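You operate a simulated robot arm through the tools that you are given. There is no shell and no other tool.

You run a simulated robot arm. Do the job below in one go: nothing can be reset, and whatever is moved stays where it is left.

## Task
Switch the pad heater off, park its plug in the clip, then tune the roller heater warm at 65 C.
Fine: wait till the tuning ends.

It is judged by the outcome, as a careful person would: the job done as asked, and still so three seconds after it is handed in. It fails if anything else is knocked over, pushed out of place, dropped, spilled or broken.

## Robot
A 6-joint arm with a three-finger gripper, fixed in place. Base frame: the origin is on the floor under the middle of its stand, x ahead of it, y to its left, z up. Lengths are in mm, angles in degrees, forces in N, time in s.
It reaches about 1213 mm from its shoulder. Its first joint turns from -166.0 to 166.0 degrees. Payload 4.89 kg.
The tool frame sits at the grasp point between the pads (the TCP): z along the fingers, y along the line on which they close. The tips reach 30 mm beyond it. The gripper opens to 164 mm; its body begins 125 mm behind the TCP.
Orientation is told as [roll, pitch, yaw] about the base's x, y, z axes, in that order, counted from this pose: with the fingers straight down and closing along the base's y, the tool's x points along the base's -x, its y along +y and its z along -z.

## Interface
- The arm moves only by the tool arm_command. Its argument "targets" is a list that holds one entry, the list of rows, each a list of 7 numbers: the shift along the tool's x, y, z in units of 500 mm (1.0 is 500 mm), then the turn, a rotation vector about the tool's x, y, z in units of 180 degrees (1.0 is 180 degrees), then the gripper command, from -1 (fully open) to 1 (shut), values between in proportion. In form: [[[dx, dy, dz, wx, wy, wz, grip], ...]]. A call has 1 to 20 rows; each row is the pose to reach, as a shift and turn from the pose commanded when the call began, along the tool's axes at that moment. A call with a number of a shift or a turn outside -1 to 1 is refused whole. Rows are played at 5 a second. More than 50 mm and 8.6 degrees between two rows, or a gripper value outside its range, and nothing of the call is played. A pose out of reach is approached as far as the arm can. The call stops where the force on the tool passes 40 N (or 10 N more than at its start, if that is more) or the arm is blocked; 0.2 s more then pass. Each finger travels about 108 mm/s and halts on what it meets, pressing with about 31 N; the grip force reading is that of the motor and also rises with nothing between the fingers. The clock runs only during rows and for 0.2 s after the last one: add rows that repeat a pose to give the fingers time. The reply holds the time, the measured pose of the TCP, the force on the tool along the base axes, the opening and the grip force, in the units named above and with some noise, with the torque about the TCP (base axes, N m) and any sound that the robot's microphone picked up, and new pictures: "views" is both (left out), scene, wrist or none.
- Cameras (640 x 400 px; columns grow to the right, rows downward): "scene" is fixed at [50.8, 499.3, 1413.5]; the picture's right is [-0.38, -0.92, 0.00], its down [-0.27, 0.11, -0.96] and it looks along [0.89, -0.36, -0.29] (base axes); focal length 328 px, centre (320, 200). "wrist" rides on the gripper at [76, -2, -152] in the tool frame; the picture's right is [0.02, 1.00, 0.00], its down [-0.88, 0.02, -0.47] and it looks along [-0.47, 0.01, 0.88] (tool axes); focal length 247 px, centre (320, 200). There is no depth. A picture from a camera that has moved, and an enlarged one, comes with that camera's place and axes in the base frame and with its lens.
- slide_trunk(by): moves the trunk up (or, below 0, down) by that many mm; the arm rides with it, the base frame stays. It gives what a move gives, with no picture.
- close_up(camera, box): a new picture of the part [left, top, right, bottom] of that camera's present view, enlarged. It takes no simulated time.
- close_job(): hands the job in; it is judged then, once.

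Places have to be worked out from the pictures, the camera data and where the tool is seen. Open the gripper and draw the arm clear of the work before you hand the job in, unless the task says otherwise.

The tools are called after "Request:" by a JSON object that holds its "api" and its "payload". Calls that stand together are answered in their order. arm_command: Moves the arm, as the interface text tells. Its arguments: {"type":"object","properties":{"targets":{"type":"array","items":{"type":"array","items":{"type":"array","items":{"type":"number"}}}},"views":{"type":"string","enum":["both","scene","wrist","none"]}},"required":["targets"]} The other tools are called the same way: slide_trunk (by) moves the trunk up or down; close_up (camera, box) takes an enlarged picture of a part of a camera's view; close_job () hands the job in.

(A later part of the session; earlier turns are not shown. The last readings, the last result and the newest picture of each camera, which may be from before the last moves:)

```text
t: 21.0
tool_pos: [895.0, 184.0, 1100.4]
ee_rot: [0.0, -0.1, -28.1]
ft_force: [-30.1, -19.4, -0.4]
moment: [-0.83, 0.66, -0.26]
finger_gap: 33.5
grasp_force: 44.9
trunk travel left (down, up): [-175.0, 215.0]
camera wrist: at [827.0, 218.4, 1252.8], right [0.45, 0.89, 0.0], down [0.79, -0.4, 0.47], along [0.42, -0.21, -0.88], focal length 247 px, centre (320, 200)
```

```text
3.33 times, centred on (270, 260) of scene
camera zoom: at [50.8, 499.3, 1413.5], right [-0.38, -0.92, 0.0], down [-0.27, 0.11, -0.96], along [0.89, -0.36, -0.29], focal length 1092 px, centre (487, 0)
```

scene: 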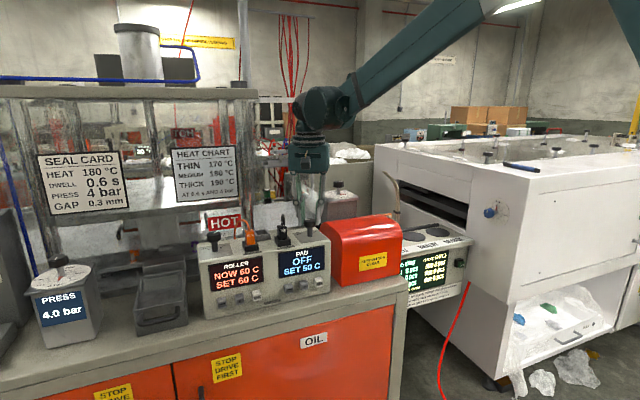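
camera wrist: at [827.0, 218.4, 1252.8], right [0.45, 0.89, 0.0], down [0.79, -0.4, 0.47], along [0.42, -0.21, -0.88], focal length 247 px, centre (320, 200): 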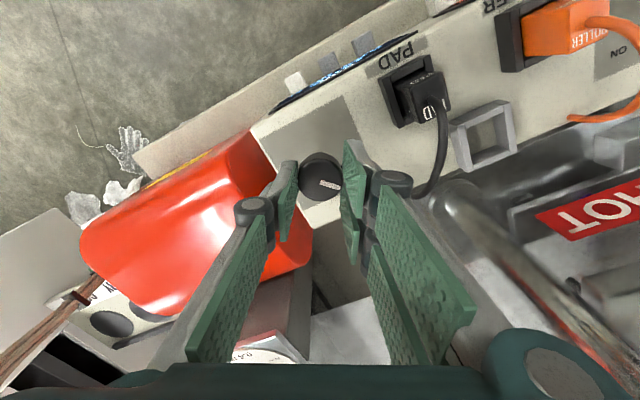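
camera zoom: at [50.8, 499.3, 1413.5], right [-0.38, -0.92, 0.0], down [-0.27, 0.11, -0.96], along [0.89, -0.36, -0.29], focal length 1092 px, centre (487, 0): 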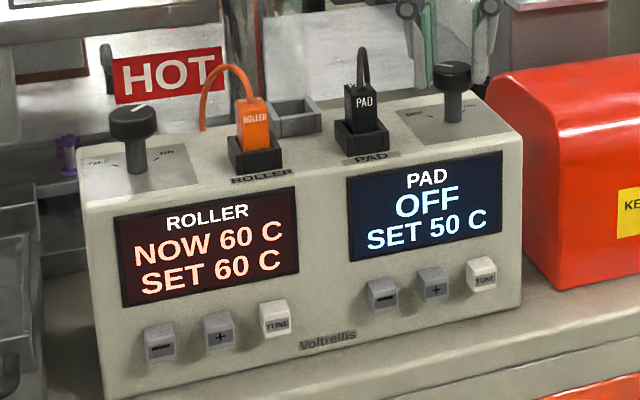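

PAD now reads OFF with the pointer on the OFF mark. I'll release slightly and rise straight up.

Request:
{"api": "arm_command", "payload": {"targets": [[[0, 0, 0, 0, 0, 0, 0.47], [0, 0, 0, 0, 0, 0, 0.47], [0, 0, -0.03, 0, 0, 0, 0.47], [0, 0, -0.08, 0, 0, 0, 0.47], [0, 0, -0.13, 0, 0, 0, 0.47], [0, 0, -0.17, 0, 0, 0, 0.47], [0, 0, -0.17, 0, 0, 0, 0.47]]], "views": "both"}}

Request:
{"api": "close_up", "payload": {"camera": "scene", "box": [190, 200, 350, 320]}}

```text
t: 22.6
tool_pos: [897.2, 185.5, 1182.7]
ee_rot: [-0.1, -0.1, -28.2]
ft_force: [0.4, 0.7, 0.7]
moment: [0.02, -0.04, 0.02]
finger_gap: 43.6
grasp_force: 0.1
trunk travel left (down, up): [-175.0, 215.0]
camera wrist: at [828.2, 219.6, 1336.7], right [0.45, 0.89, 0.0], down [0.79, -0.4, 0.47], along [0.42, -0.21, -0.88], focal length 247 px, centre (320, 200)
```

scene: 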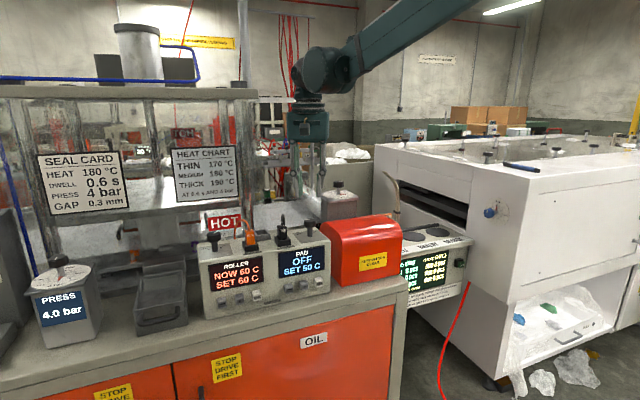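
wrist: 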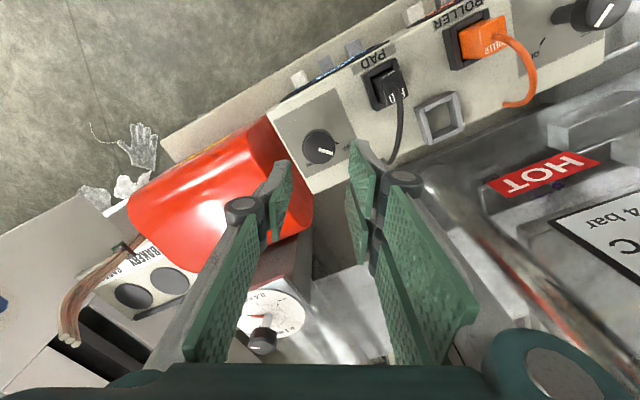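

```text
3.33 times, centred on (270, 260) of scene
camera zoom: at [50.8, 499.3, 1413.5], right [-0.38, -0.92, 0.0], down [-0.27, 0.11, -0.96], along [0.89, -0.36, -0.29], focal length 1092 px, centre (487, 0)
```

zoom: 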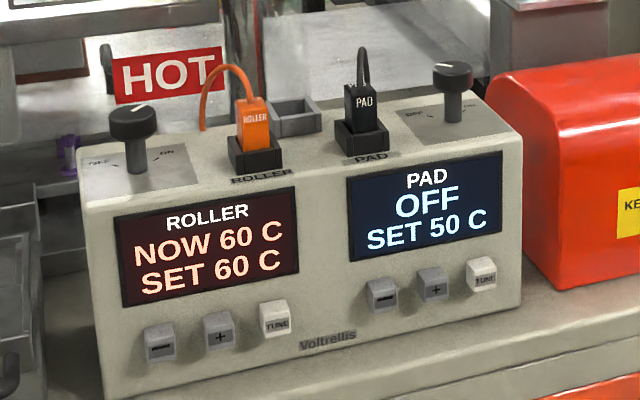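

Knob released cleanly. Now I'll move above the PAD plug (≈(875.5, 275.3)), turning back to yaw 0 so the fingers close along y, and look down at it.

Request:
{"api": "arm_command", "payload": {"targets": [[[0.024, 0.028, 0, 0, 0, -0.0311, 0.27], [0.048, 0.0561, 0, 0, 0, -0.0622, 0.27], [0.0719, 0.0841, 0, 0, 0, -0.0933, 0.27], [0.0958, 0.1122, 0, 0, 0, -0.1244, 0.27], [0.1198, 0.1402, 0, 0, 0, -0.1556, 0.27], [0.1198, 0.1402, 0, 0, 0, -0.1556, 0.27]]], "views": "both"}}

Request:
{"api": "close_up", "payload": {"camera": "wrist", "box": [250, 80, 400, 230]}}

Request:
{"api": "close_up", "payload": {"camera": "scene", "box": [240, 150, 320, 250]}}

```text
t: 24.0
tool_pos: [877.5, 278.2, 1184.6]
ee_rot: [0.0, -0.1, 0.1]
ft_force: [0.1, -0.5, 0.2]
moment: [-0.02, 0.01, -0.01]
finger_gap: 59.9
grasp_force: 0.0
trunk travel left (down, up): [-175.0, 215.0]
camera wrist: at [801.3, 274.1, 1336.9], right [-0.02, 1.0, 0.0], down [0.88, 0.02, 0.47], along [0.47, 0.01, -0.88], focal length 247 px, centre (320, 200)
```

scene: 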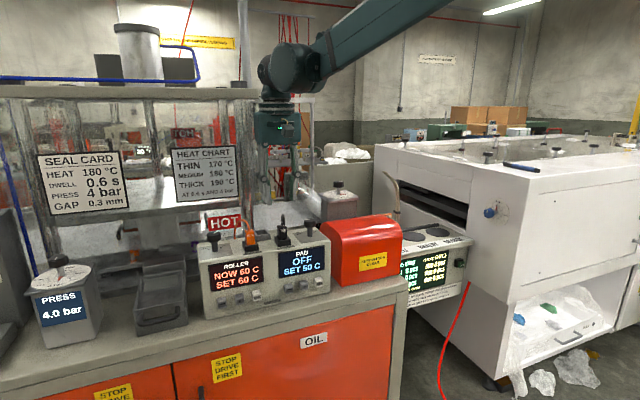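
wrist: 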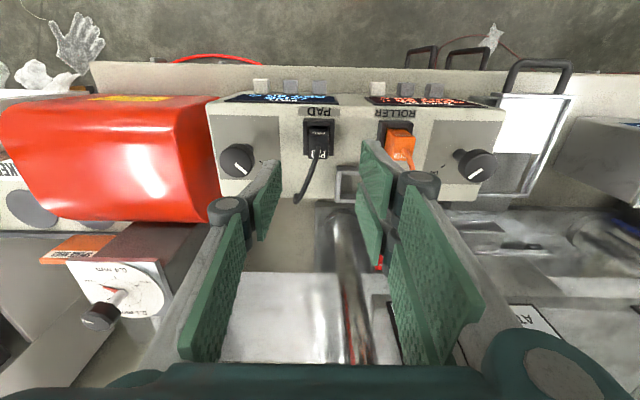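

```text
2.67 times, centred on (325, 155) of wrist
camera zoom: at [801.3, 274.1, 1336.9], right [-0.02, 1.0, 0.0], down [0.88, 0.02, 0.47], along [0.47, 0.01, -0.88], focal length 659 px, centre (307, 320)
```

zoom: 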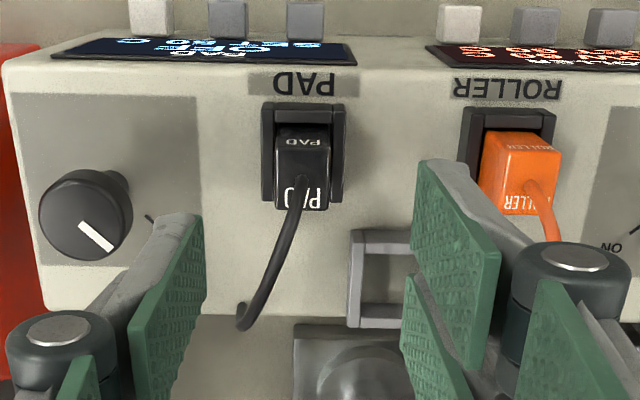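

```text
4.00 times, centred on (280, 200) of scene
camera zoom: at [50.8, 499.3, 1413.5], right [-0.38, -0.92, 0.0], down [-0.27, 0.11, -0.96], along [0.89, -0.36, -0.29], focal length 1310 px, centre (480, 200)
```

zoom: 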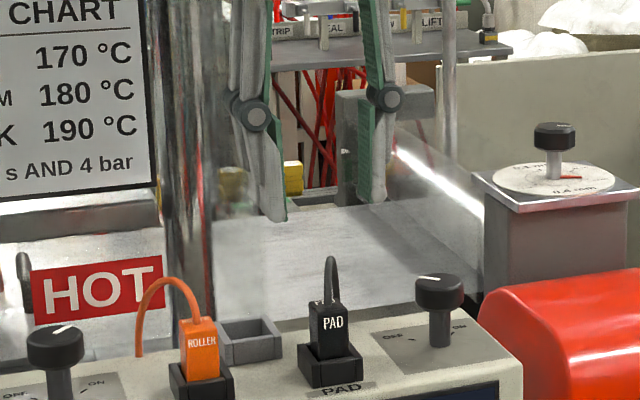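

The plug sits about 2.4 mm toward -y and 2.5 mm toward +x of the tool axis. Correcting and descending to tips just above the plug top.

Request:
{"api": "arm_command", "payload": {"targets": [[[-0.005, -0.0048, 0.03, 0, 0, 0, 0.39], [-0.005, -0.0048, 0.07, 0, 0, 0, 0.39], [-0.005, -0.0048, 0.1, 0, 0, 0, 0.39], [-0.005, -0.0048, 0.116, 0, 0, 0, 0.39], [-0.005, -0.0048, 0.116, 0, 0, 0, 0.39]]], "views": "both"}}

Request:
{"api": "close_up", "payload": {"camera": "wrist", "box": [260, 100, 380, 220]}}

Request:
{"api": "close_up", "payload": {"camera": "scene", "box": [250, 180, 310, 250]}}

```text
t: 25.2
tool_pos: [879.5, 273.3, 1125.1]
ee_rot: [0.0, 0.0, 0.0]
ft_force: [-0.3, 0.1, -0.4]
moment: [0.0, 0.04, 0.0]
finger_gap: 50.1
grasp_force: 0.1
trunk travel left (down, up): [-175.0, 215.0]
camera wrist: at [802.3, 271.4, 1279.2], right [-0.02, 1.0, 0.0], down [0.88, 0.02, 0.47], along [0.47, 0.01, -0.88], focal length 247 px, centre (320, 200)
```

scene: 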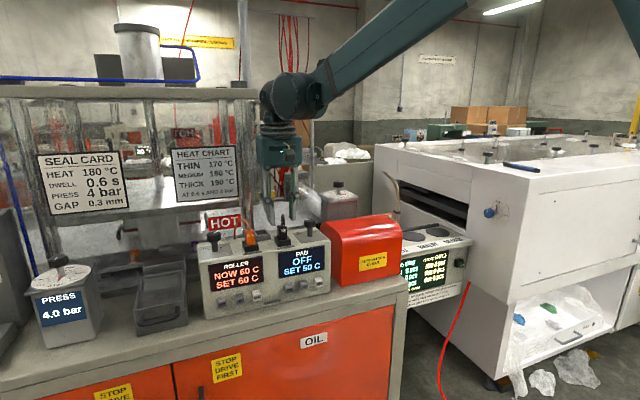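
wrist: 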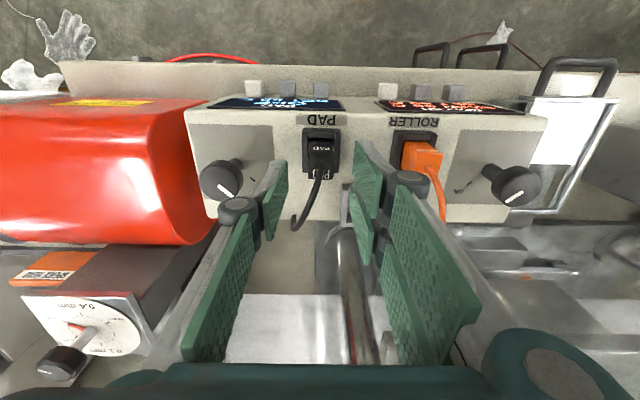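

```text
3.33 times, centred on (320, 160) of wrist
camera zoom: at [802.3, 271.4, 1279.2], right [-0.02, 1.0, 0.0], down [0.88, 0.02, 0.47], along [0.47, 0.01, -0.88], focal length 823 px, centre (320, 333)
```

zoom: 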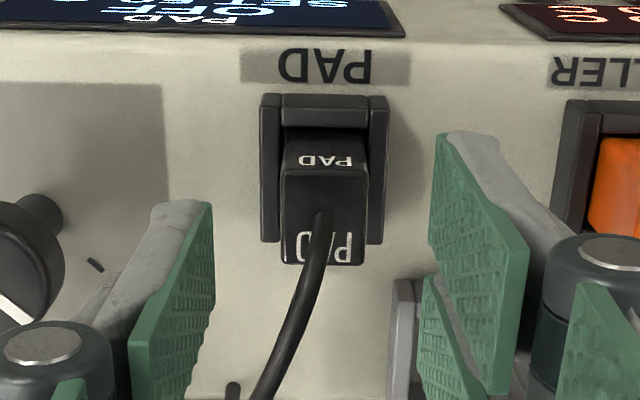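

```text
5.71 times, centred on (280, 215) of scene
camera zoom: at [50.8, 499.3, 1413.5], right [-0.38, -0.92, 0.0], down [-0.27, 0.11, -0.96], along [0.89, -0.36, -0.29], focal length 1872 px, centre (549, 114)
```

zoom: 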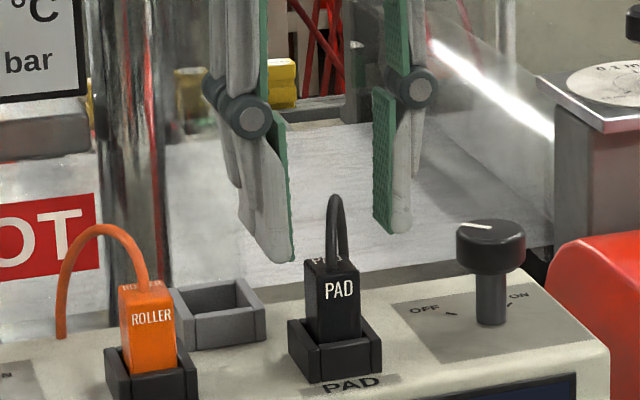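

Plug centre ≈ (876, 273.4), tool axis within ~2 mm. Descending 41 mm (tips ~10 mm above the socket rim) and closing on the plug.

Request:
{"api": "arm_command", "payload": {"targets": [[[0.003, 0.001, 0.03, 0, 0, 0, 0.39], [0.003, 0.001, 0.06, 0, 0, 0, 0.39], [0.003, 0.001, 0.082, 0, 0, 0, 0.39], [0.003, 0.001, 0.082, 0, 0, 0, 0.6], [0.003, 0.001, 0.082, 0, 0, 0, 0.8], [0.003, 0.001, 0.082, 0, 0, 0, 0.9], [0.003, 0.001, 0.082, 0, 0, 0, 0.9]]], "views": "both"}}

Request:
{"api": "close_up", "payload": {"camera": "wrist", "box": [240, 110, 400, 270]}}

Request:
{"api": "close_up", "payload": {"camera": "scene", "box": [240, 190, 320, 260]}}

```text
t: 26.8
tool_pos: [878.4, 273.8, 1086.5]
ee_rot: [-0.1, -0.1, 0.0]
ft_force: [0.0, -0.9, -0.3]
moment: [-0.02, 0.02, 0.02]
finger_gap: 21.1
grasp_force: 31.0
trunk travel left (down, up): [-175.0, 215.0]
camera wrist: at [801.5, 271.5, 1238.7], right [-0.02, 1.0, 0.0], down [0.88, 0.02, 0.47], along [0.47, 0.01, -0.88], focal length 247 px, centre (320, 200)
```

scene: 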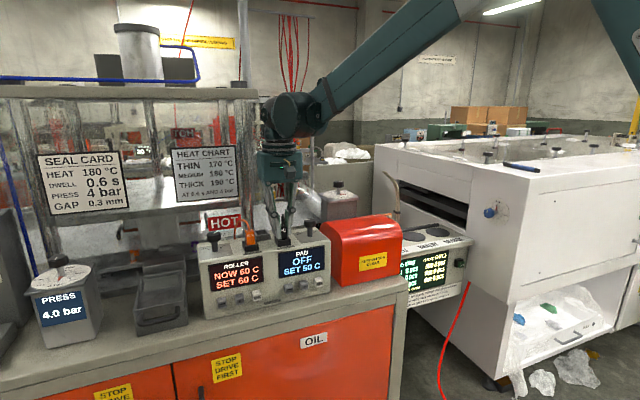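
wrist: 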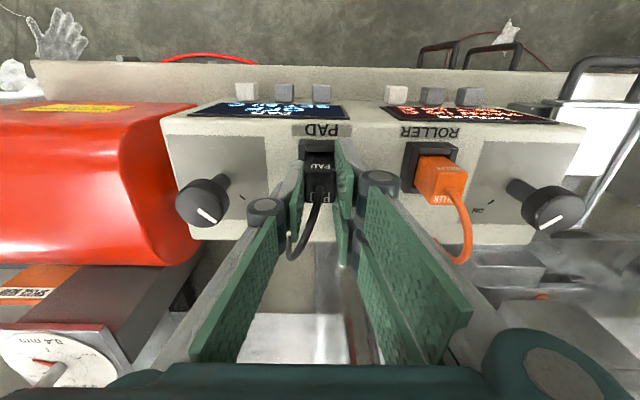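

```text
2.50 times, centred on (320, 190) of wrist
camera zoom: at [801.5, 271.5, 1238.7], right [-0.02, 1.0, 0.0], down [0.88, 0.02, 0.47], along [0.47, 0.01, -0.88], focal length 617 px, centre (320, 225)
```

zoom: 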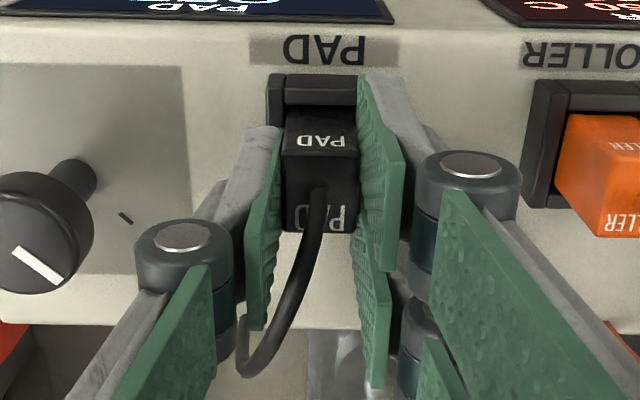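

```text
5.71 times, centred on (280, 225) of scene
camera zoom: at [50.8, 499.3, 1413.5], right [-0.38, -0.92, 0.0], down [-0.27, 0.11, -0.96], along [0.89, -0.36, -0.29], focal length 1872 px, centre (549, 57)
```

zoom: 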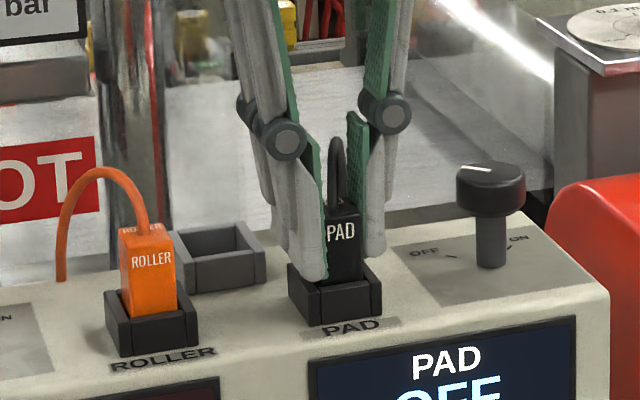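

Plug held firmly (21 mm, no side load). Pulling it straight up slowly by 50 mm.

Request:
{"api": "arm_command", "payload": {"targets": [[[0, 0, -0.004, 0, 0, 0, 0.95], [0, 0, -0.01, 0, 0, 0, 0.95], [0, 0, -0.018, 0, 0, 0, 0.95], [0, 0, -0.028, 0, 0, 0, 0.95], [0, 0, -0.04, 0, 0, 0, 0.95], [0, 0, -0.055, 0, 0, 0, 0.95], [0, 0, -0.075, 0, 0, 0, 0.95], [0, 0, -0.1, 0, 0, 0, 0.95], [0, 0, -0.1, 0, 0, 0, 0.95]]], "views": "both"}}

Request:
{"api": "close_up", "payload": {"camera": "wrist", "box": [240, 90, 400, 250]}}

Request:
{"api": "close_up", "payload": {"camera": "scene", "box": [240, 180, 320, 250]}}

```text
t: 28.8
tool_pos: [877.1, 274.5, 1135.4]
ee_rot: [0.1, 0.0, 0.0]
ft_force: [0.0, -0.1, -0.4]
moment: [-0.01, -0.01, 0.0]
finger_gap: 20.9
grasp_force: 30.6
trunk travel left (down, up): [-175.0, 215.0]
camera wrist: at [801.4, 272.2, 1288.0], right [-0.02, 1.0, 0.0], down [0.88, 0.02, 0.47], along [0.47, 0.01, -0.88], focal length 247 px, centre (320, 200)
```

scene: 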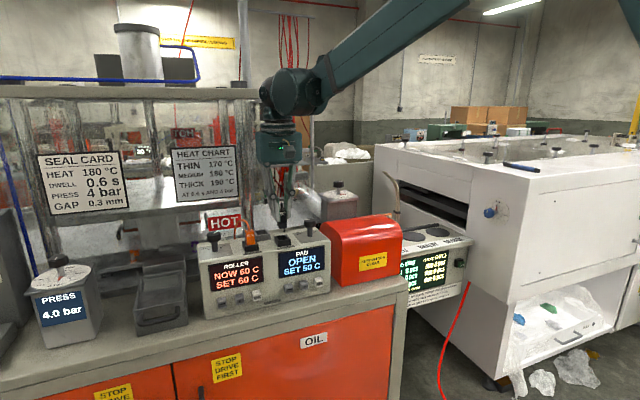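
wrist: 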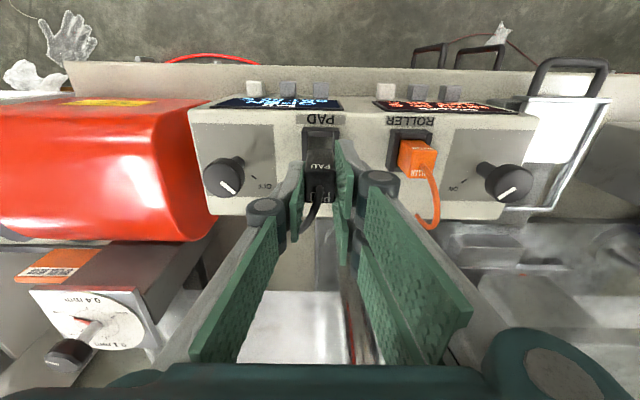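

```text
2.50 times, centred on (320, 170) of wrist
camera zoom: at [801.4, 272.2, 1288.0], right [-0.02, 1.0, 0.0], down [0.88, 0.02, 0.47], along [0.47, 0.01, -0.88], focal length 617 px, centre (320, 275)
```

zoom: 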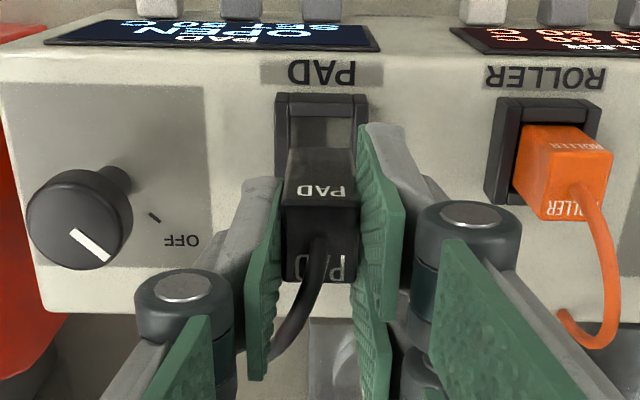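

```text
5.71 times, centred on (280, 215) of scene
camera zoom: at [50.8, 499.3, 1413.5], right [-0.38, -0.92, 0.0], down [-0.27, 0.11, -0.96], along [0.89, -0.36, -0.29], focal length 1872 px, centre (549, 114)
```

zoom: 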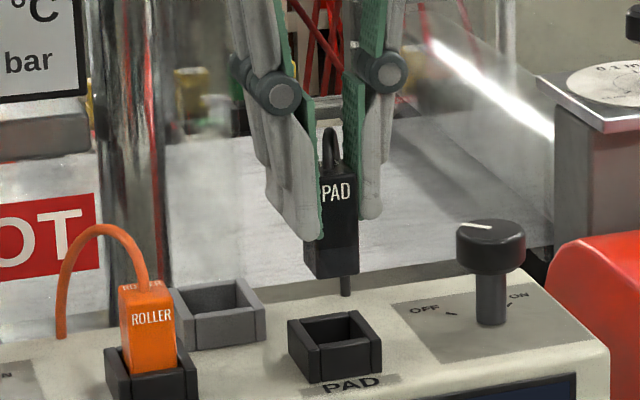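

The plug is out (display shows OPEN, which is expected). I'll zoom the scene view on socket and clip to get their exact relative offset.

Request:
{"api": "close_up", "payload": {"camera": "scene", "box": [255, 220, 305, 252]}}

Request:
{"api": "close_up", "payload": {"camera": "wrist", "box": [290, 110, 350, 215]}}

```text
12.50 times, centred on (280, 236) of scene
camera zoom: at [50.8, 499.3, 1413.5], right [-0.38, -0.92, 0.0], down [-0.27, 0.11, -0.96], along [0.89, -0.36, -0.29], focal length 4094 px, centre (820, -250)
```

zoom: 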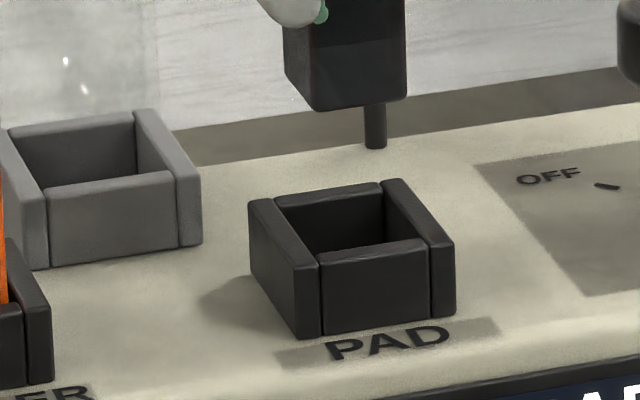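

```text
3.81 times, centred on (320, 162) of wrist
camera zoom: at [801.4, 272.2, 1288.0], right [-0.02, 1.0, 0.0], down [0.88, 0.02, 0.47], along [0.47, 0.01, -0.88], focal length 941 px, centre (320, 343)
```

zoom: 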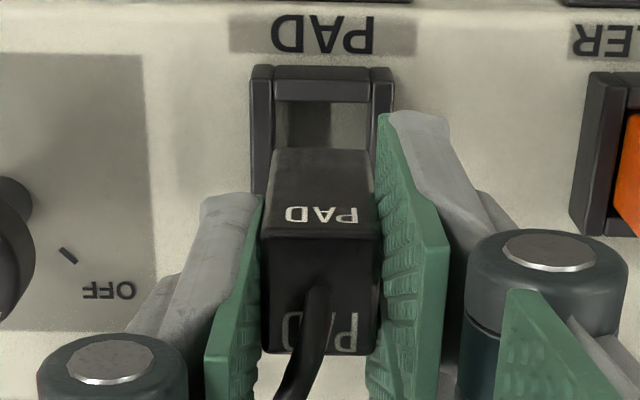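

Offset from socket to clip is about (+61.5, +45.5) mm. Moving the plug over the clip at the present height.

Request:
{"api": "arm_command", "payload": {"targets": [[[-0.025, 0.018, 0, 0, 0, 0, 0.95], [-0.055, 0.041, 0, 0, 0, 0, 0.95], [-0.09, 0.0666, 0, 0, 0, 0, 0.95], [-0.123, 0.091, 0, 0, 0, 0, 0.95], [-0.123, 0.091, 0, 0, 0, 0, 0.95]]], "views": "both"}}

Request:
{"api": "close_up", "payload": {"camera": "wrist", "box": [240, 60, 420, 240]}}

Request:
{"api": "close_up", "payload": {"camera": "scene", "box": [230, 180, 310, 250]}}

```text
t: 30.0
tool_pos: [937.5, 318.4, 1134.9]
ee_rot: [-0.1, -0.1, 0.0]
ft_force: [0.5, 0.0, -0.1]
moment: [-0.01, 0.04, 0.0]
finger_gap: 21.2
grasp_force: 31.0
trunk travel left (down, up): [-175.0, 215.0]
camera wrist: at [862.6, 316.4, 1287.0], right [-0.02, 1.0, 0.0], down [0.88, 0.02, 0.47], along [0.47, 0.01, -0.88], focal length 247 px, centre (320, 200)
```

scene: 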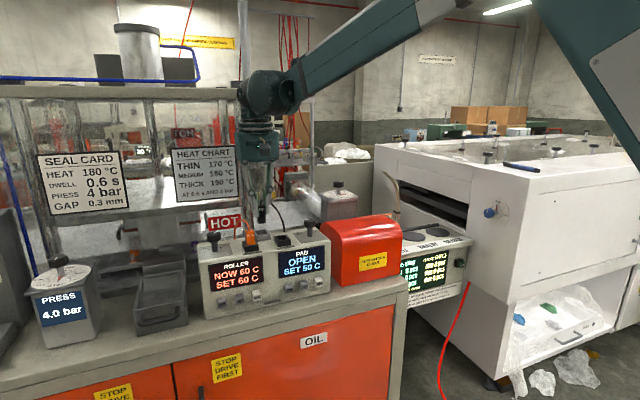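
wrist: 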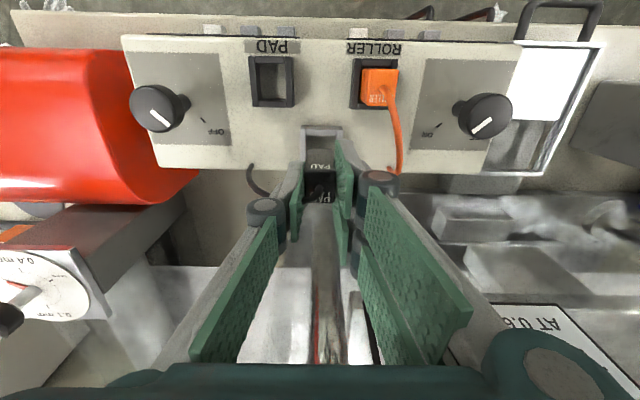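

```text
2.22 times, centred on (330, 150) of wrist
camera zoom: at [862.6, 316.4, 1287.0], right [-0.02, 1.0, 0.0], down [0.88, 0.02, 0.47], along [0.47, 0.01, -0.88], focal length 549 px, centre (298, 311)
```

zoom: 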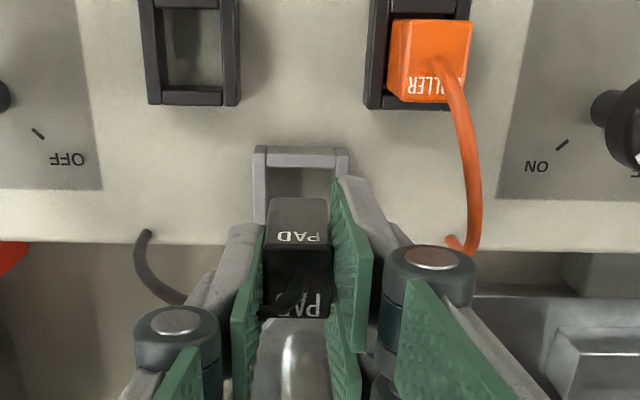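

```text
5.71 times, centred on (270, 215) of scene
camera zoom: at [50.8, 499.3, 1413.5], right [-0.38, -0.92, 0.0], down [-0.27, 0.11, -0.96], along [0.89, -0.36, -0.29], focal length 1872 px, centre (606, 114)
```

zoom: 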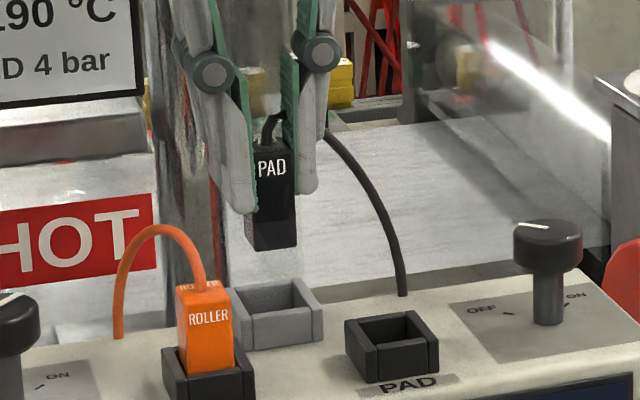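

Plug is centred above the clip within ~1 mm. Lowering 30 mm first and checking.

Request:
{"api": "arm_command", "payload": {"targets": [[[0, 0.001, 0.02, 0, 0, 0, 0.95], [0, 0.0015, 0.04, 0, 0, 0, 0.95], [0, 0.0015, 0.06, 0, 0, 0, 0.95], [0, 0.0015, 0.06, 0, 0, 0, 0.95]]], "views": "both"}}

Request:
{"api": "close_up", "payload": {"camera": "wrist", "box": [260, 90, 400, 230]}}

Request:
{"api": "close_up", "payload": {"camera": "scene", "box": [235, 200, 295, 250]}}

```text
t: 31.0
tool_pos: [938.1, 319.4, 1103.7]
ee_rot: [0.0, 0.0, 0.1]
ft_force: [0.2, 0.5, -1.4]
moment: [-0.01, 0.04, -0.01]
finger_gap: 21.0
grasp_force: 31.3
trunk travel left (down, up): [-175.0, 215.0]
camera wrist: at [862.5, 318.0, 1257.5], right [-0.02, 1.0, 0.0], down [0.88, 0.02, 0.47], along [0.47, 0.01, -0.88], focal length 247 px, centre (320, 200)
```

scene: 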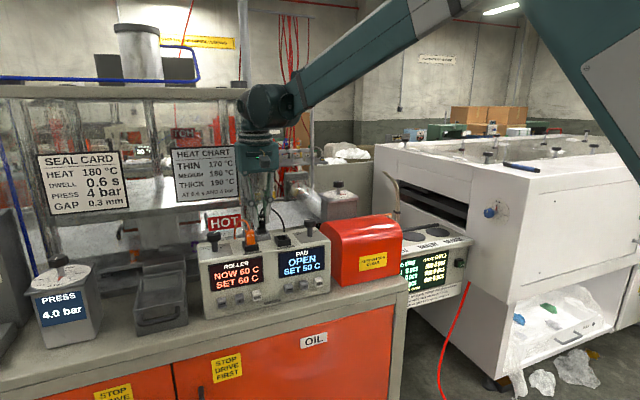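
wrist: 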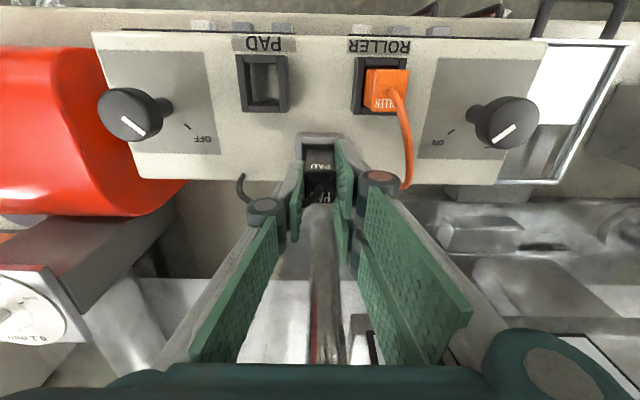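

```text
2.86 times, centred on (330, 160) of wrist
camera zoom: at [862.5, 318.0, 1257.5], right [-0.02, 1.0, 0.0], down [0.88, 0.02, 0.47], along [0.47, 0.01, -0.88], focal length 706 px, centre (291, 314)
```

zoom: 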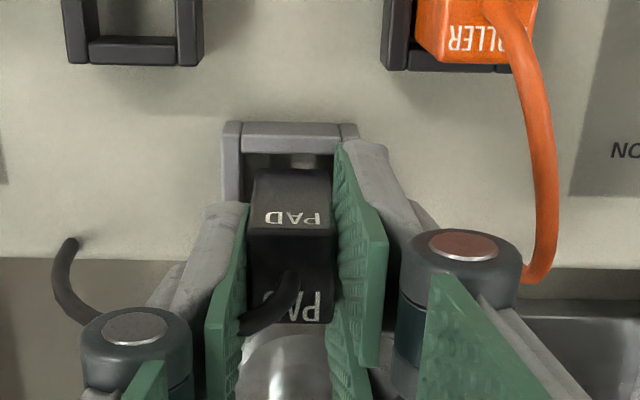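

```text
8.00 times, centred on (265, 225) of scene
camera zoom: at [50.8, 499.3, 1413.5], right [-0.38, -0.92, 0.0], down [-0.27, 0.11, -0.96], along [0.89, -0.36, -0.29], focal length 2620 px, centre (760, 0)
```

zoom: 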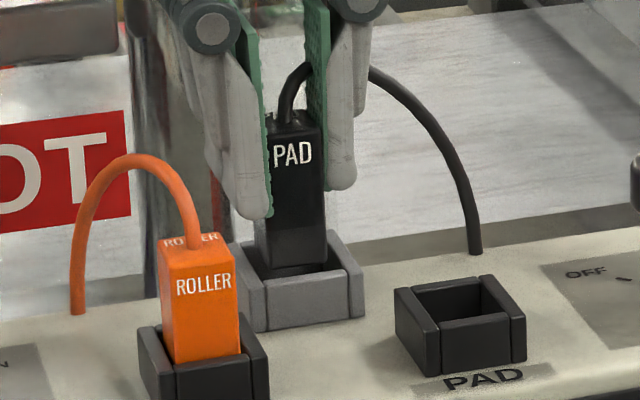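

The plug bottom is entering the clip freely. Lowering the remaining ~17 mm slowly.

Request:
{"api": "arm_command", "payload": {"targets": [[[0, -0.0005, 0.01, 0, 0, 0, 0.95], [0, -0.0005, 0.02, 0, 0, 0, 0.95], [0, -0.0005, 0.028, 0, 0, 0, 0.95], [0, -0.0005, 0.034, 0, 0, 0, 0.95], [0, -0.0005, 0.034, 0, 0, 0, 0.95]]], "views": "both"}}

Request:
{"api": "close_up", "payload": {"camera": "wrist", "box": [260, 90, 400, 230]}}

Request:
{"api": "close_up", "payload": {"camera": "scene", "box": [235, 200, 295, 250]}}

```text
t: 32.2
tool_pos: [937.7, 320.6, 1087.7]
ee_rot: [0.0, -0.1, 0.0]
ft_force: [0.1, 0.0, -1.3]
moment: [0.0, -0.02, 0.03]
finger_gap: 21.1
grasp_force: 30.8
trunk travel left (down, up): [-175.0, 215.0]
camera wrist: at [862.0, 317.8, 1241.0], right [-0.02, 1.0, 0.0], down [0.88, 0.02, 0.47], along [0.47, 0.01, -0.88], focal length 247 px, centre (320, 200)
```

scene: 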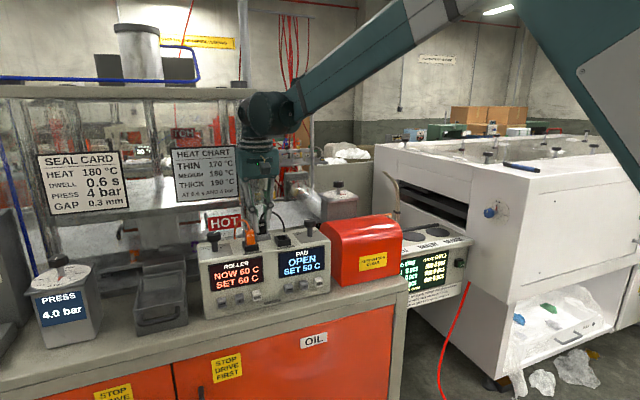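
wrist: 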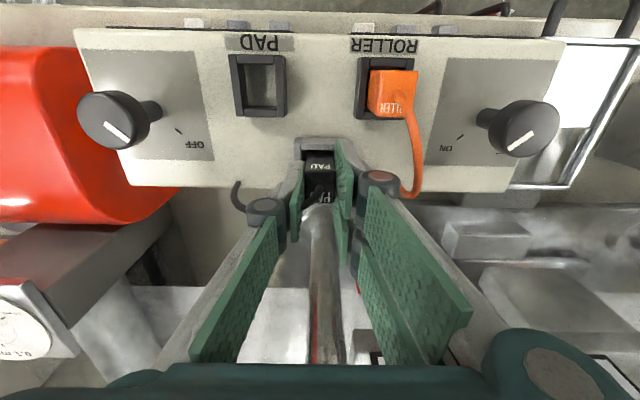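

```text
2.86 times, centred on (330, 160) of wrist
camera zoom: at [862.0, 317.8, 1241.0], right [-0.02, 1.0, 0.0], down [0.88, 0.02, 0.47], along [0.47, 0.01, -0.88], focal length 706 px, centre (291, 314)
```

zoom: 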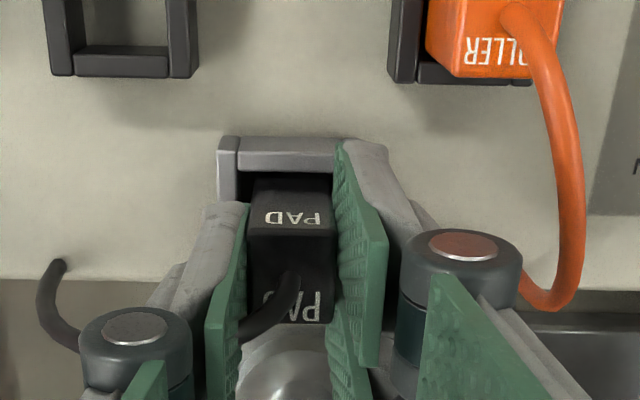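

```text
8.00 times, centred on (265, 225) of scene
camera zoom: at [50.8, 499.3, 1413.5], right [-0.38, -0.92, 0.0], down [-0.27, 0.11, -0.96], along [0.89, -0.36, -0.29], focal length 2620 px, centre (760, 0)
```

zoom: 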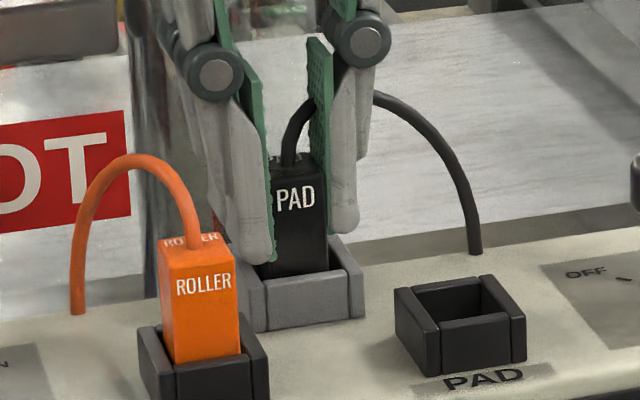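

No contact force yet; the plug was seated at TCP z≈1084.5 in the socket, so I'll lower 3 mm more in small steps.

Request:
{"api": "arm_command", "payload": {"targets": [[[0, 0, 0.002, 0, 0, 0, 0.95], [0, 0, 0.004, 0, 0, 0, 0.95], [0, 0, 0.006, 0, 0, 0, 0.95], [0, 0, 0.006, 0, 0, 0, 0.95]]], "views": "none"}}

```text
t: 33.2
tool_pos: [938.5, 319.7, 1084.9]
ee_rot: [0.0, -0.1, 0.0]
ft_force: [1.2, 0.8, 14.6]
moment: [0.01, -0.01, 0.0]
finger_gap: 21.2
grasp_force: 31.3
trunk travel left (down, up): [-175.0, 215.0]
```

Plug has bottomed in the clip (14.6 N upward). Opening gently and rising straight up.

Request:
{"api": "arm_command", "payload": {"targets": [[[0, 0, 0.004, 0, 0, 0, 0.75], [0, 0, 0.004, 0, 0, 0, 0.6], [0, 0, 0.004, 0, 0, 0, 0.58], [0, 0, -0.02, 0, 0, 0, 0.58], [0, 0, -0.06, 0, 0, 0, 0.58], [0, 0, -0.12, 0, 0, 0, 0.58], [0, 0, -0.2, 0, 0, 0, 0.58], [0, 0, -0.2, 0, 0, 0, 0.58]]], "views": "both"}}

Request:
{"api": "close_up", "payload": {"camera": "wrist", "box": [230, 60, 430, 230]}}

Request:
{"api": "close_up", "payload": {"camera": "scene", "box": [200, 200, 340, 320]}}

```text
t: 35.0
tool_pos: [937.4, 320.8, 1185.5]
ee_rot: [0.0, -0.1, 0.0]
ft_force: [-0.5, -0.3, -0.5]
moment: [0.01, -0.07, 0.0]
finger_gap: 34.6
grasp_force: 0.1
trunk travel left (down, up): [-175.0, 215.0]
camera wrist: at [862.3, 318.7, 1337.7], right [-0.02, 1.0, 0.0], down [0.88, 0.02, 0.47], along [0.47, 0.01, -0.88], focal length 247 px, centre (320, 200)
```

scene: 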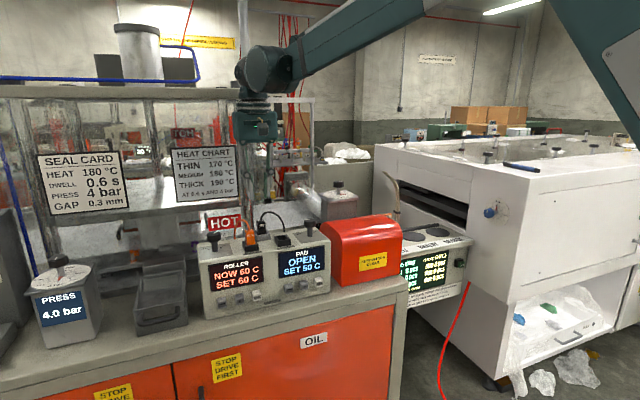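
wrist: 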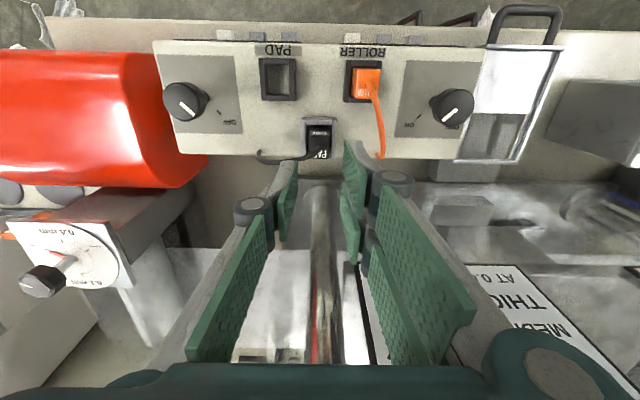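

```text
2.35 times, centred on (330, 145) of wrist
camera zoom: at [862.3, 318.7, 1337.7], right [-0.02, 1.0, 0.0], down [0.88, 0.02, 0.47], along [0.47, 0.01, -0.88], focal length 581 px, centre (296, 329)
```

zoom: 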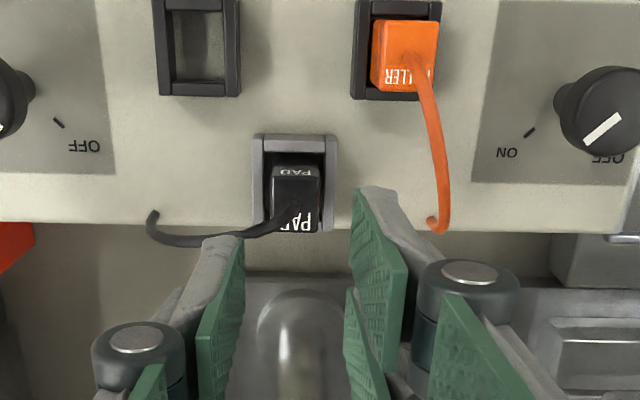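

```text
3.33 times, centred on (270, 260) of scene
camera zoom: at [50.8, 499.3, 1413.5], right [-0.38, -0.92, 0.0], down [-0.27, 0.11, -0.96], along [0.89, -0.36, -0.29], focal length 1092 px, centre (487, 0)
```

zoom: 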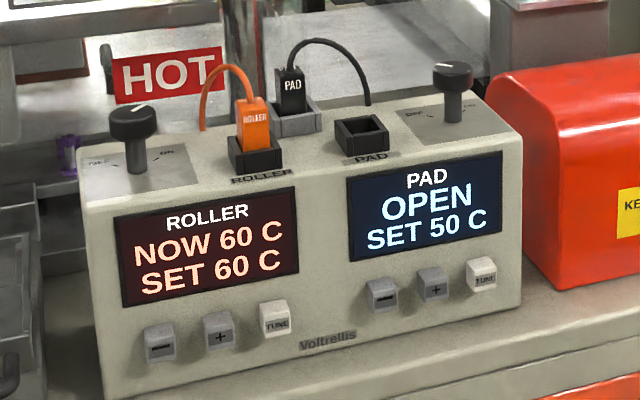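

PAD plug stands parked in the clip. Next are the ROLLER keys on the vertical front face, so I'll retreat to in front of the box (x≈700, y≈390) and tilt the tool 20° forward, fingers open for a clear view.

Request:
{"api": "arm_command", "payload": {"targets": [[[0.09, 0.015, 0, 0, 0, 0, 0.58], [0.18, 0.04, 0, 0, 0, 0, 0.4], [0.27, 0.07, 0, 0, 0, 0, 0], [0.36, 0.1, 0, 0, 0, 0, -0.5], [0.44, 0.125, 0, 0, 0, 0, -1], [0.476, 0.14, 0, 0, -0.037, 0, -1], [0.476, 0.14, 0, 0, -0.074, 0, -1], [0.476, 0.14, 0, 0, -0.1111, 0, -1], [0.476, 0.14, 0.07, 0, -0.1111, 0, -1], [0.476, 0.14, 0.14, 0, -0.1111, 0, -1], [0.476, 0.14, 0.21, 0, -0.1111, 0, -1], [0.476, 0.14, 0.28, 0, -0.1111, 0, -1], [0.476, 0.14, 0.28, 0, -0.1111, 0, -1]]], "views": "both"}}

Request:
{"api": "close_up", "payload": {"camera": "wrist", "box": [200, 150, 440, 320]}}

Request:
{"api": "close_up", "payload": {"camera": "scene", "box": [200, 240, 290, 330]}}

```text
t: 37.8
tool_pos: [701.1, 389.7, 1044.6]
ee_rot: [-0.1, -20.0, 0.1]
ft_force: [1.2, 0.3, -0.8]
moment: [-0.01, 0.03, -0.02]
finger_gap: 164.0
grasp_force: 0.0
trunk travel left (down, up): [-175.0, 215.0]
camera wrist: at [577.4, 388.0, 1162.3], right [-0.02, 1.0, -0.01], down [0.67, 0.02, 0.75], along [0.75, 0.01, -0.67], focal length 247 px, centre (320, 200)
```

scene: 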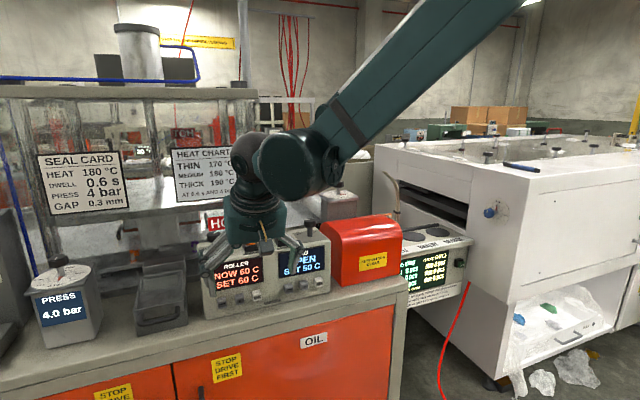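
wrist: 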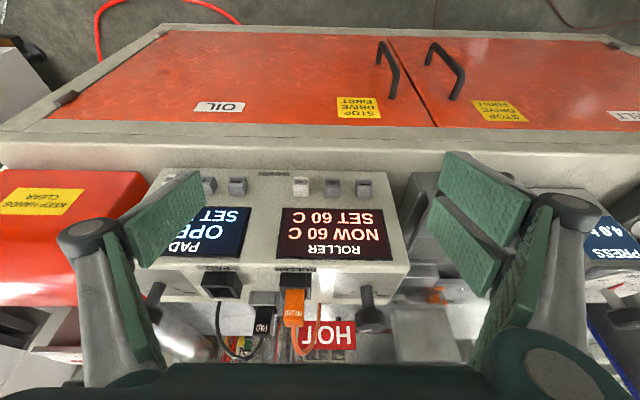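

```text
2.35 times, centred on (320, 235) of wrist
camera zoom: at [577.4, 388.0, 1162.3], right [-0.02, 1.0, -0.01], down [0.67, 0.02, 0.75], along [0.75, 0.01, -0.67], focal length 581 px, centre (320, 118)
```

zoom: 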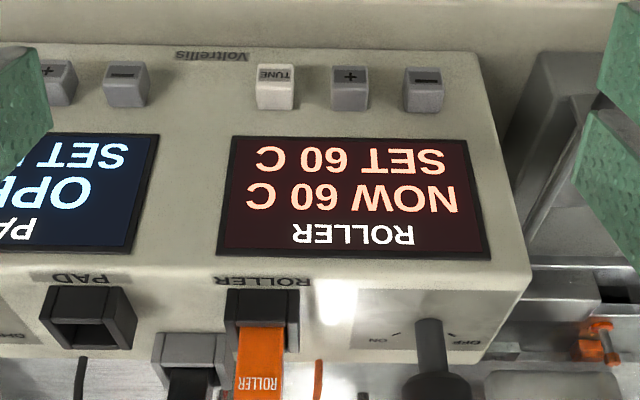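

```text
4.44 times, centred on (245, 285) of scene
camera zoom: at [50.8, 499.3, 1413.5], right [-0.38, -0.92, 0.0], down [-0.27, 0.11, -0.96], along [0.89, -0.36, -0.29], focal length 1456 px, centre (653, -178)
```

zoom: 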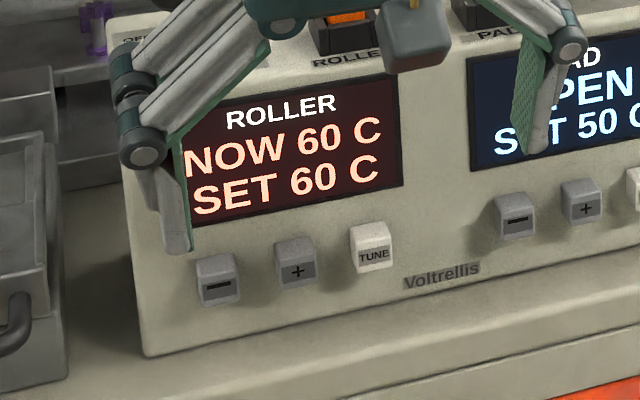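

ROLLER "+" front face is at about (818, 407.5, 911), keys 44 mm apart, protruding ~18 mm, bench at z≈866. I'll close the fingers and approach to ~13 mm in front of the "+" key, using the leading corner of the finger pair as a poker.

Request:
{"api": "arm_command", "payload": {"targets": [[[0, 0, 0, 0, 0, 0, 1], [0, 0, 0, 0, 0, 0, 1], [0, 0.005, 0.02, 0, 0, 0, 1], [0, 0.01, 0.08, 0, 0, 0, 1], [-0.01, 0.0222, 0.15, 0, 0, 0, 1], [-0.025, 0.0222, 0.21, 0, 0, 0, 1], [-0.0426, 0.0222, 0.2632, 0, 0, 0, 1], [-0.0426, 0.0222, 0.2632, 0, 0, 0, 1]]], "views": "both"}}

Request:
{"api": "close_up", "payload": {"camera": "wrist", "box": [240, 80, 420, 260]}}

Request:
{"api": "close_up", "payload": {"camera": "scene", "box": [200, 230, 290, 320]}}

```text
t: 39.6
tool_pos: [766.6, 403.3, 925.3]
ee_rot: [0.0, -20.0, -0.1]
ft_force: [0.0, 0.1, -0.7]
moment: [-0.06, 0.06, 0.03]
finger_gap: 0.0
grasp_force: 30.7
trunk travel left (down, up): [-175.0, 215.0]
camera wrist: at [643.1, 400.1, 1043.2], right [-0.02, 1.0, -0.01], down [0.67, 0.02, 0.75], along [0.75, 0.01, -0.67], focal length 247 px, centre (320, 200)
```

scene: 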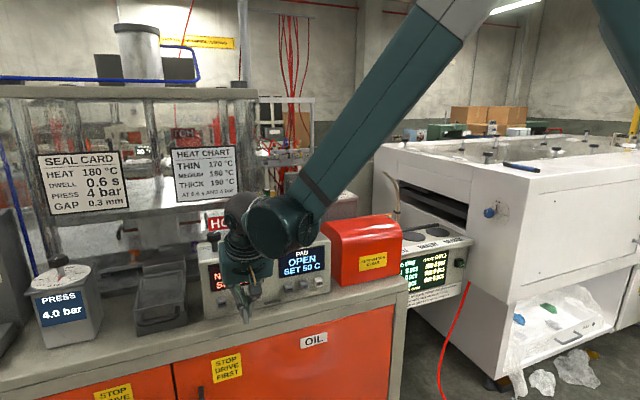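
wrist: 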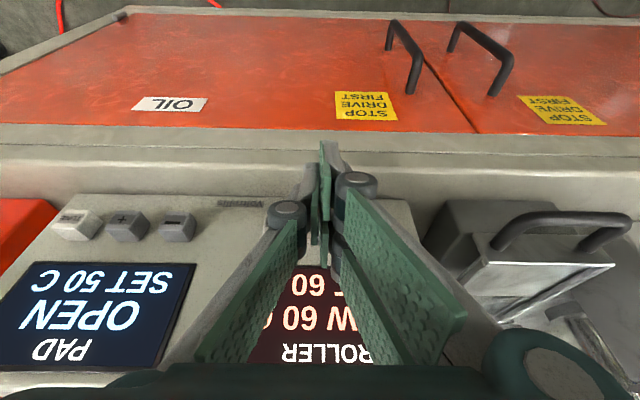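

```text
2.22 times, centred on (330, 170) of wrist
camera zoom: at [643.1, 400.1, 1043.2], right [-0.02, 1.0, -0.01], down [0.67, 0.02, 0.75], along [0.75, 0.01, -0.67], focal length 549 px, centre (298, 267)
```

zoom: 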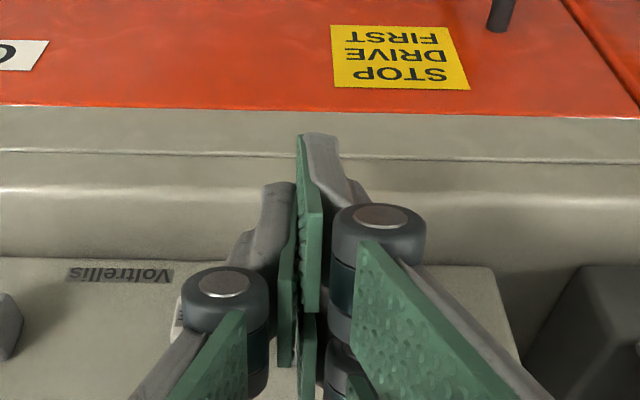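

```text
4.44 times, centred on (245, 275) of scene
camera zoom: at [50.8, 499.3, 1413.5], right [-0.38, -0.92, 0.0], down [-0.27, 0.11, -0.96], along [0.89, -0.36, -0.29], focal length 1456 px, centre (653, -133)
```

zoom: 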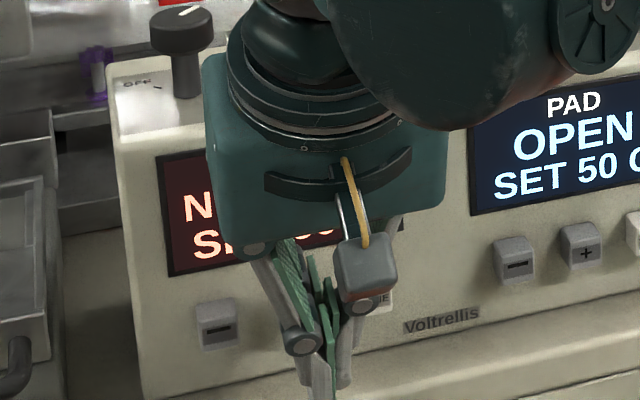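

Fingers are closed and lined up with the hidden "+" key. First exploratory press: forward ~17 mm (about 4 mm past the expected contact) and straight back.

Request:
{"api": "arm_command", "payload": {"targets": [[[-0.0113, 0, 0.0041, 0, 0, 0, 1], [-0.0207, 0, 0.0075, 0, 0, 0, 1], [-0.0263, 0, 0.0096, 0, 0, 0, 1], [-0.032, 0, 0.0116, 0, 0, 0, 1], [-0.0188, 0, 0.0068, 0, 0, 0, 1], [-0.0094, 0, 0.0034, 0, 0, 0, 1]]], "views": "both"}}

Request:
{"api": "close_up", "payload": {"camera": "wrist", "box": [220, 150, 420, 380]}}

```text
t: 41.0
tool_pos: [770.8, 402.7, 928.1]
ee_rot: [0.0, -20.0, 0.0]
ft_force: [0.7, 0.1, 0.4]
moment: [0.01, 0.08, 0.01]
finger_gap: 0.0
grasp_force: 30.8
trunk travel left (down, up): [-175.0, 215.0]
camera wrist: at [647.5, 399.4, 1045.7], right [-0.02, 1.0, -0.01], down [0.67, 0.02, 0.75], along [0.75, 0.01, -0.67], focal length 247 px, centre (320, 200)
```

scene: 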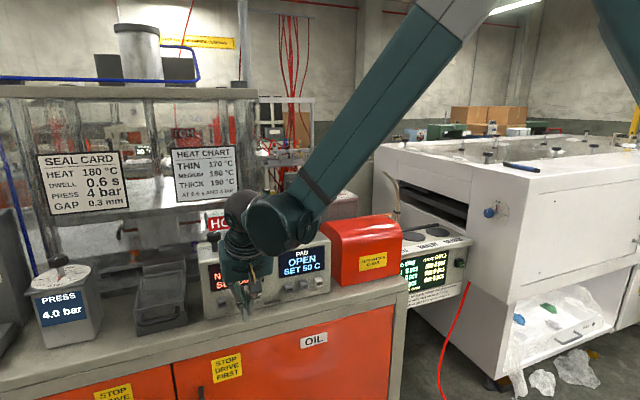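
wrist: 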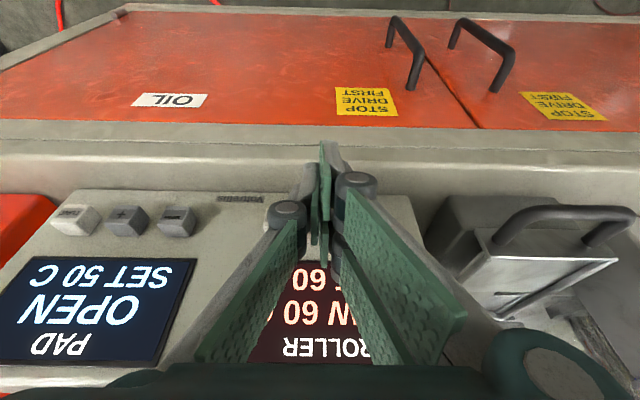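

```text
1.74 times, centred on (320, 265) of wrist
camera zoom: at [647.5, 399.4, 1045.7], right [-0.02, 1.0, -0.01], down [0.67, 0.02, 0.75], along [0.75, 0.01, -0.67], focal length 430 px, centre (320, 87)
```

zoom: 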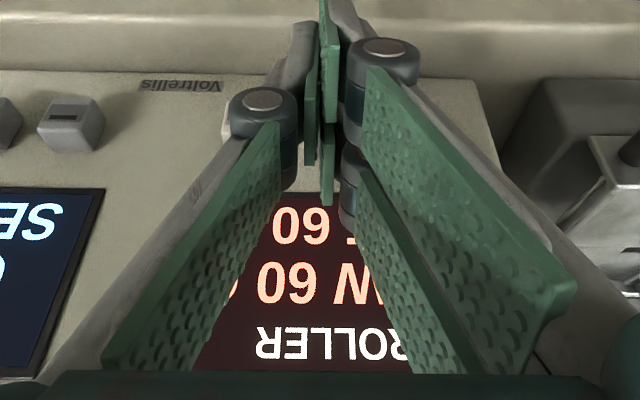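

No contact yet (SET still 60, no force, no sound). I'll go further, to 20 mm beyond the first standby, and read the force there.

Request:
{"api": "arm_command", "payload": {"targets": [[[-0.015, 0, 0.0055, 0, 0, 0, 1], [-0.0226, 0, 0.0082, 0, 0, 0, 1], [-0.0282, 0, 0.0103, 0, 0, 0, 1]]], "views": "none"}}

```text
t: 41.8
tool_pos: [785.6, 402.0, 928.2]
ee_rot: [0.0, -20.0, 0.0]
ft_force: [-2.4, 0.8, -0.3]
moment: [-0.02, 0.05, 0.04]
finger_gap: 0.1
grasp_force: 31.3
trunk travel left (down, up): [-175.0, 215.0]
heard: click
```

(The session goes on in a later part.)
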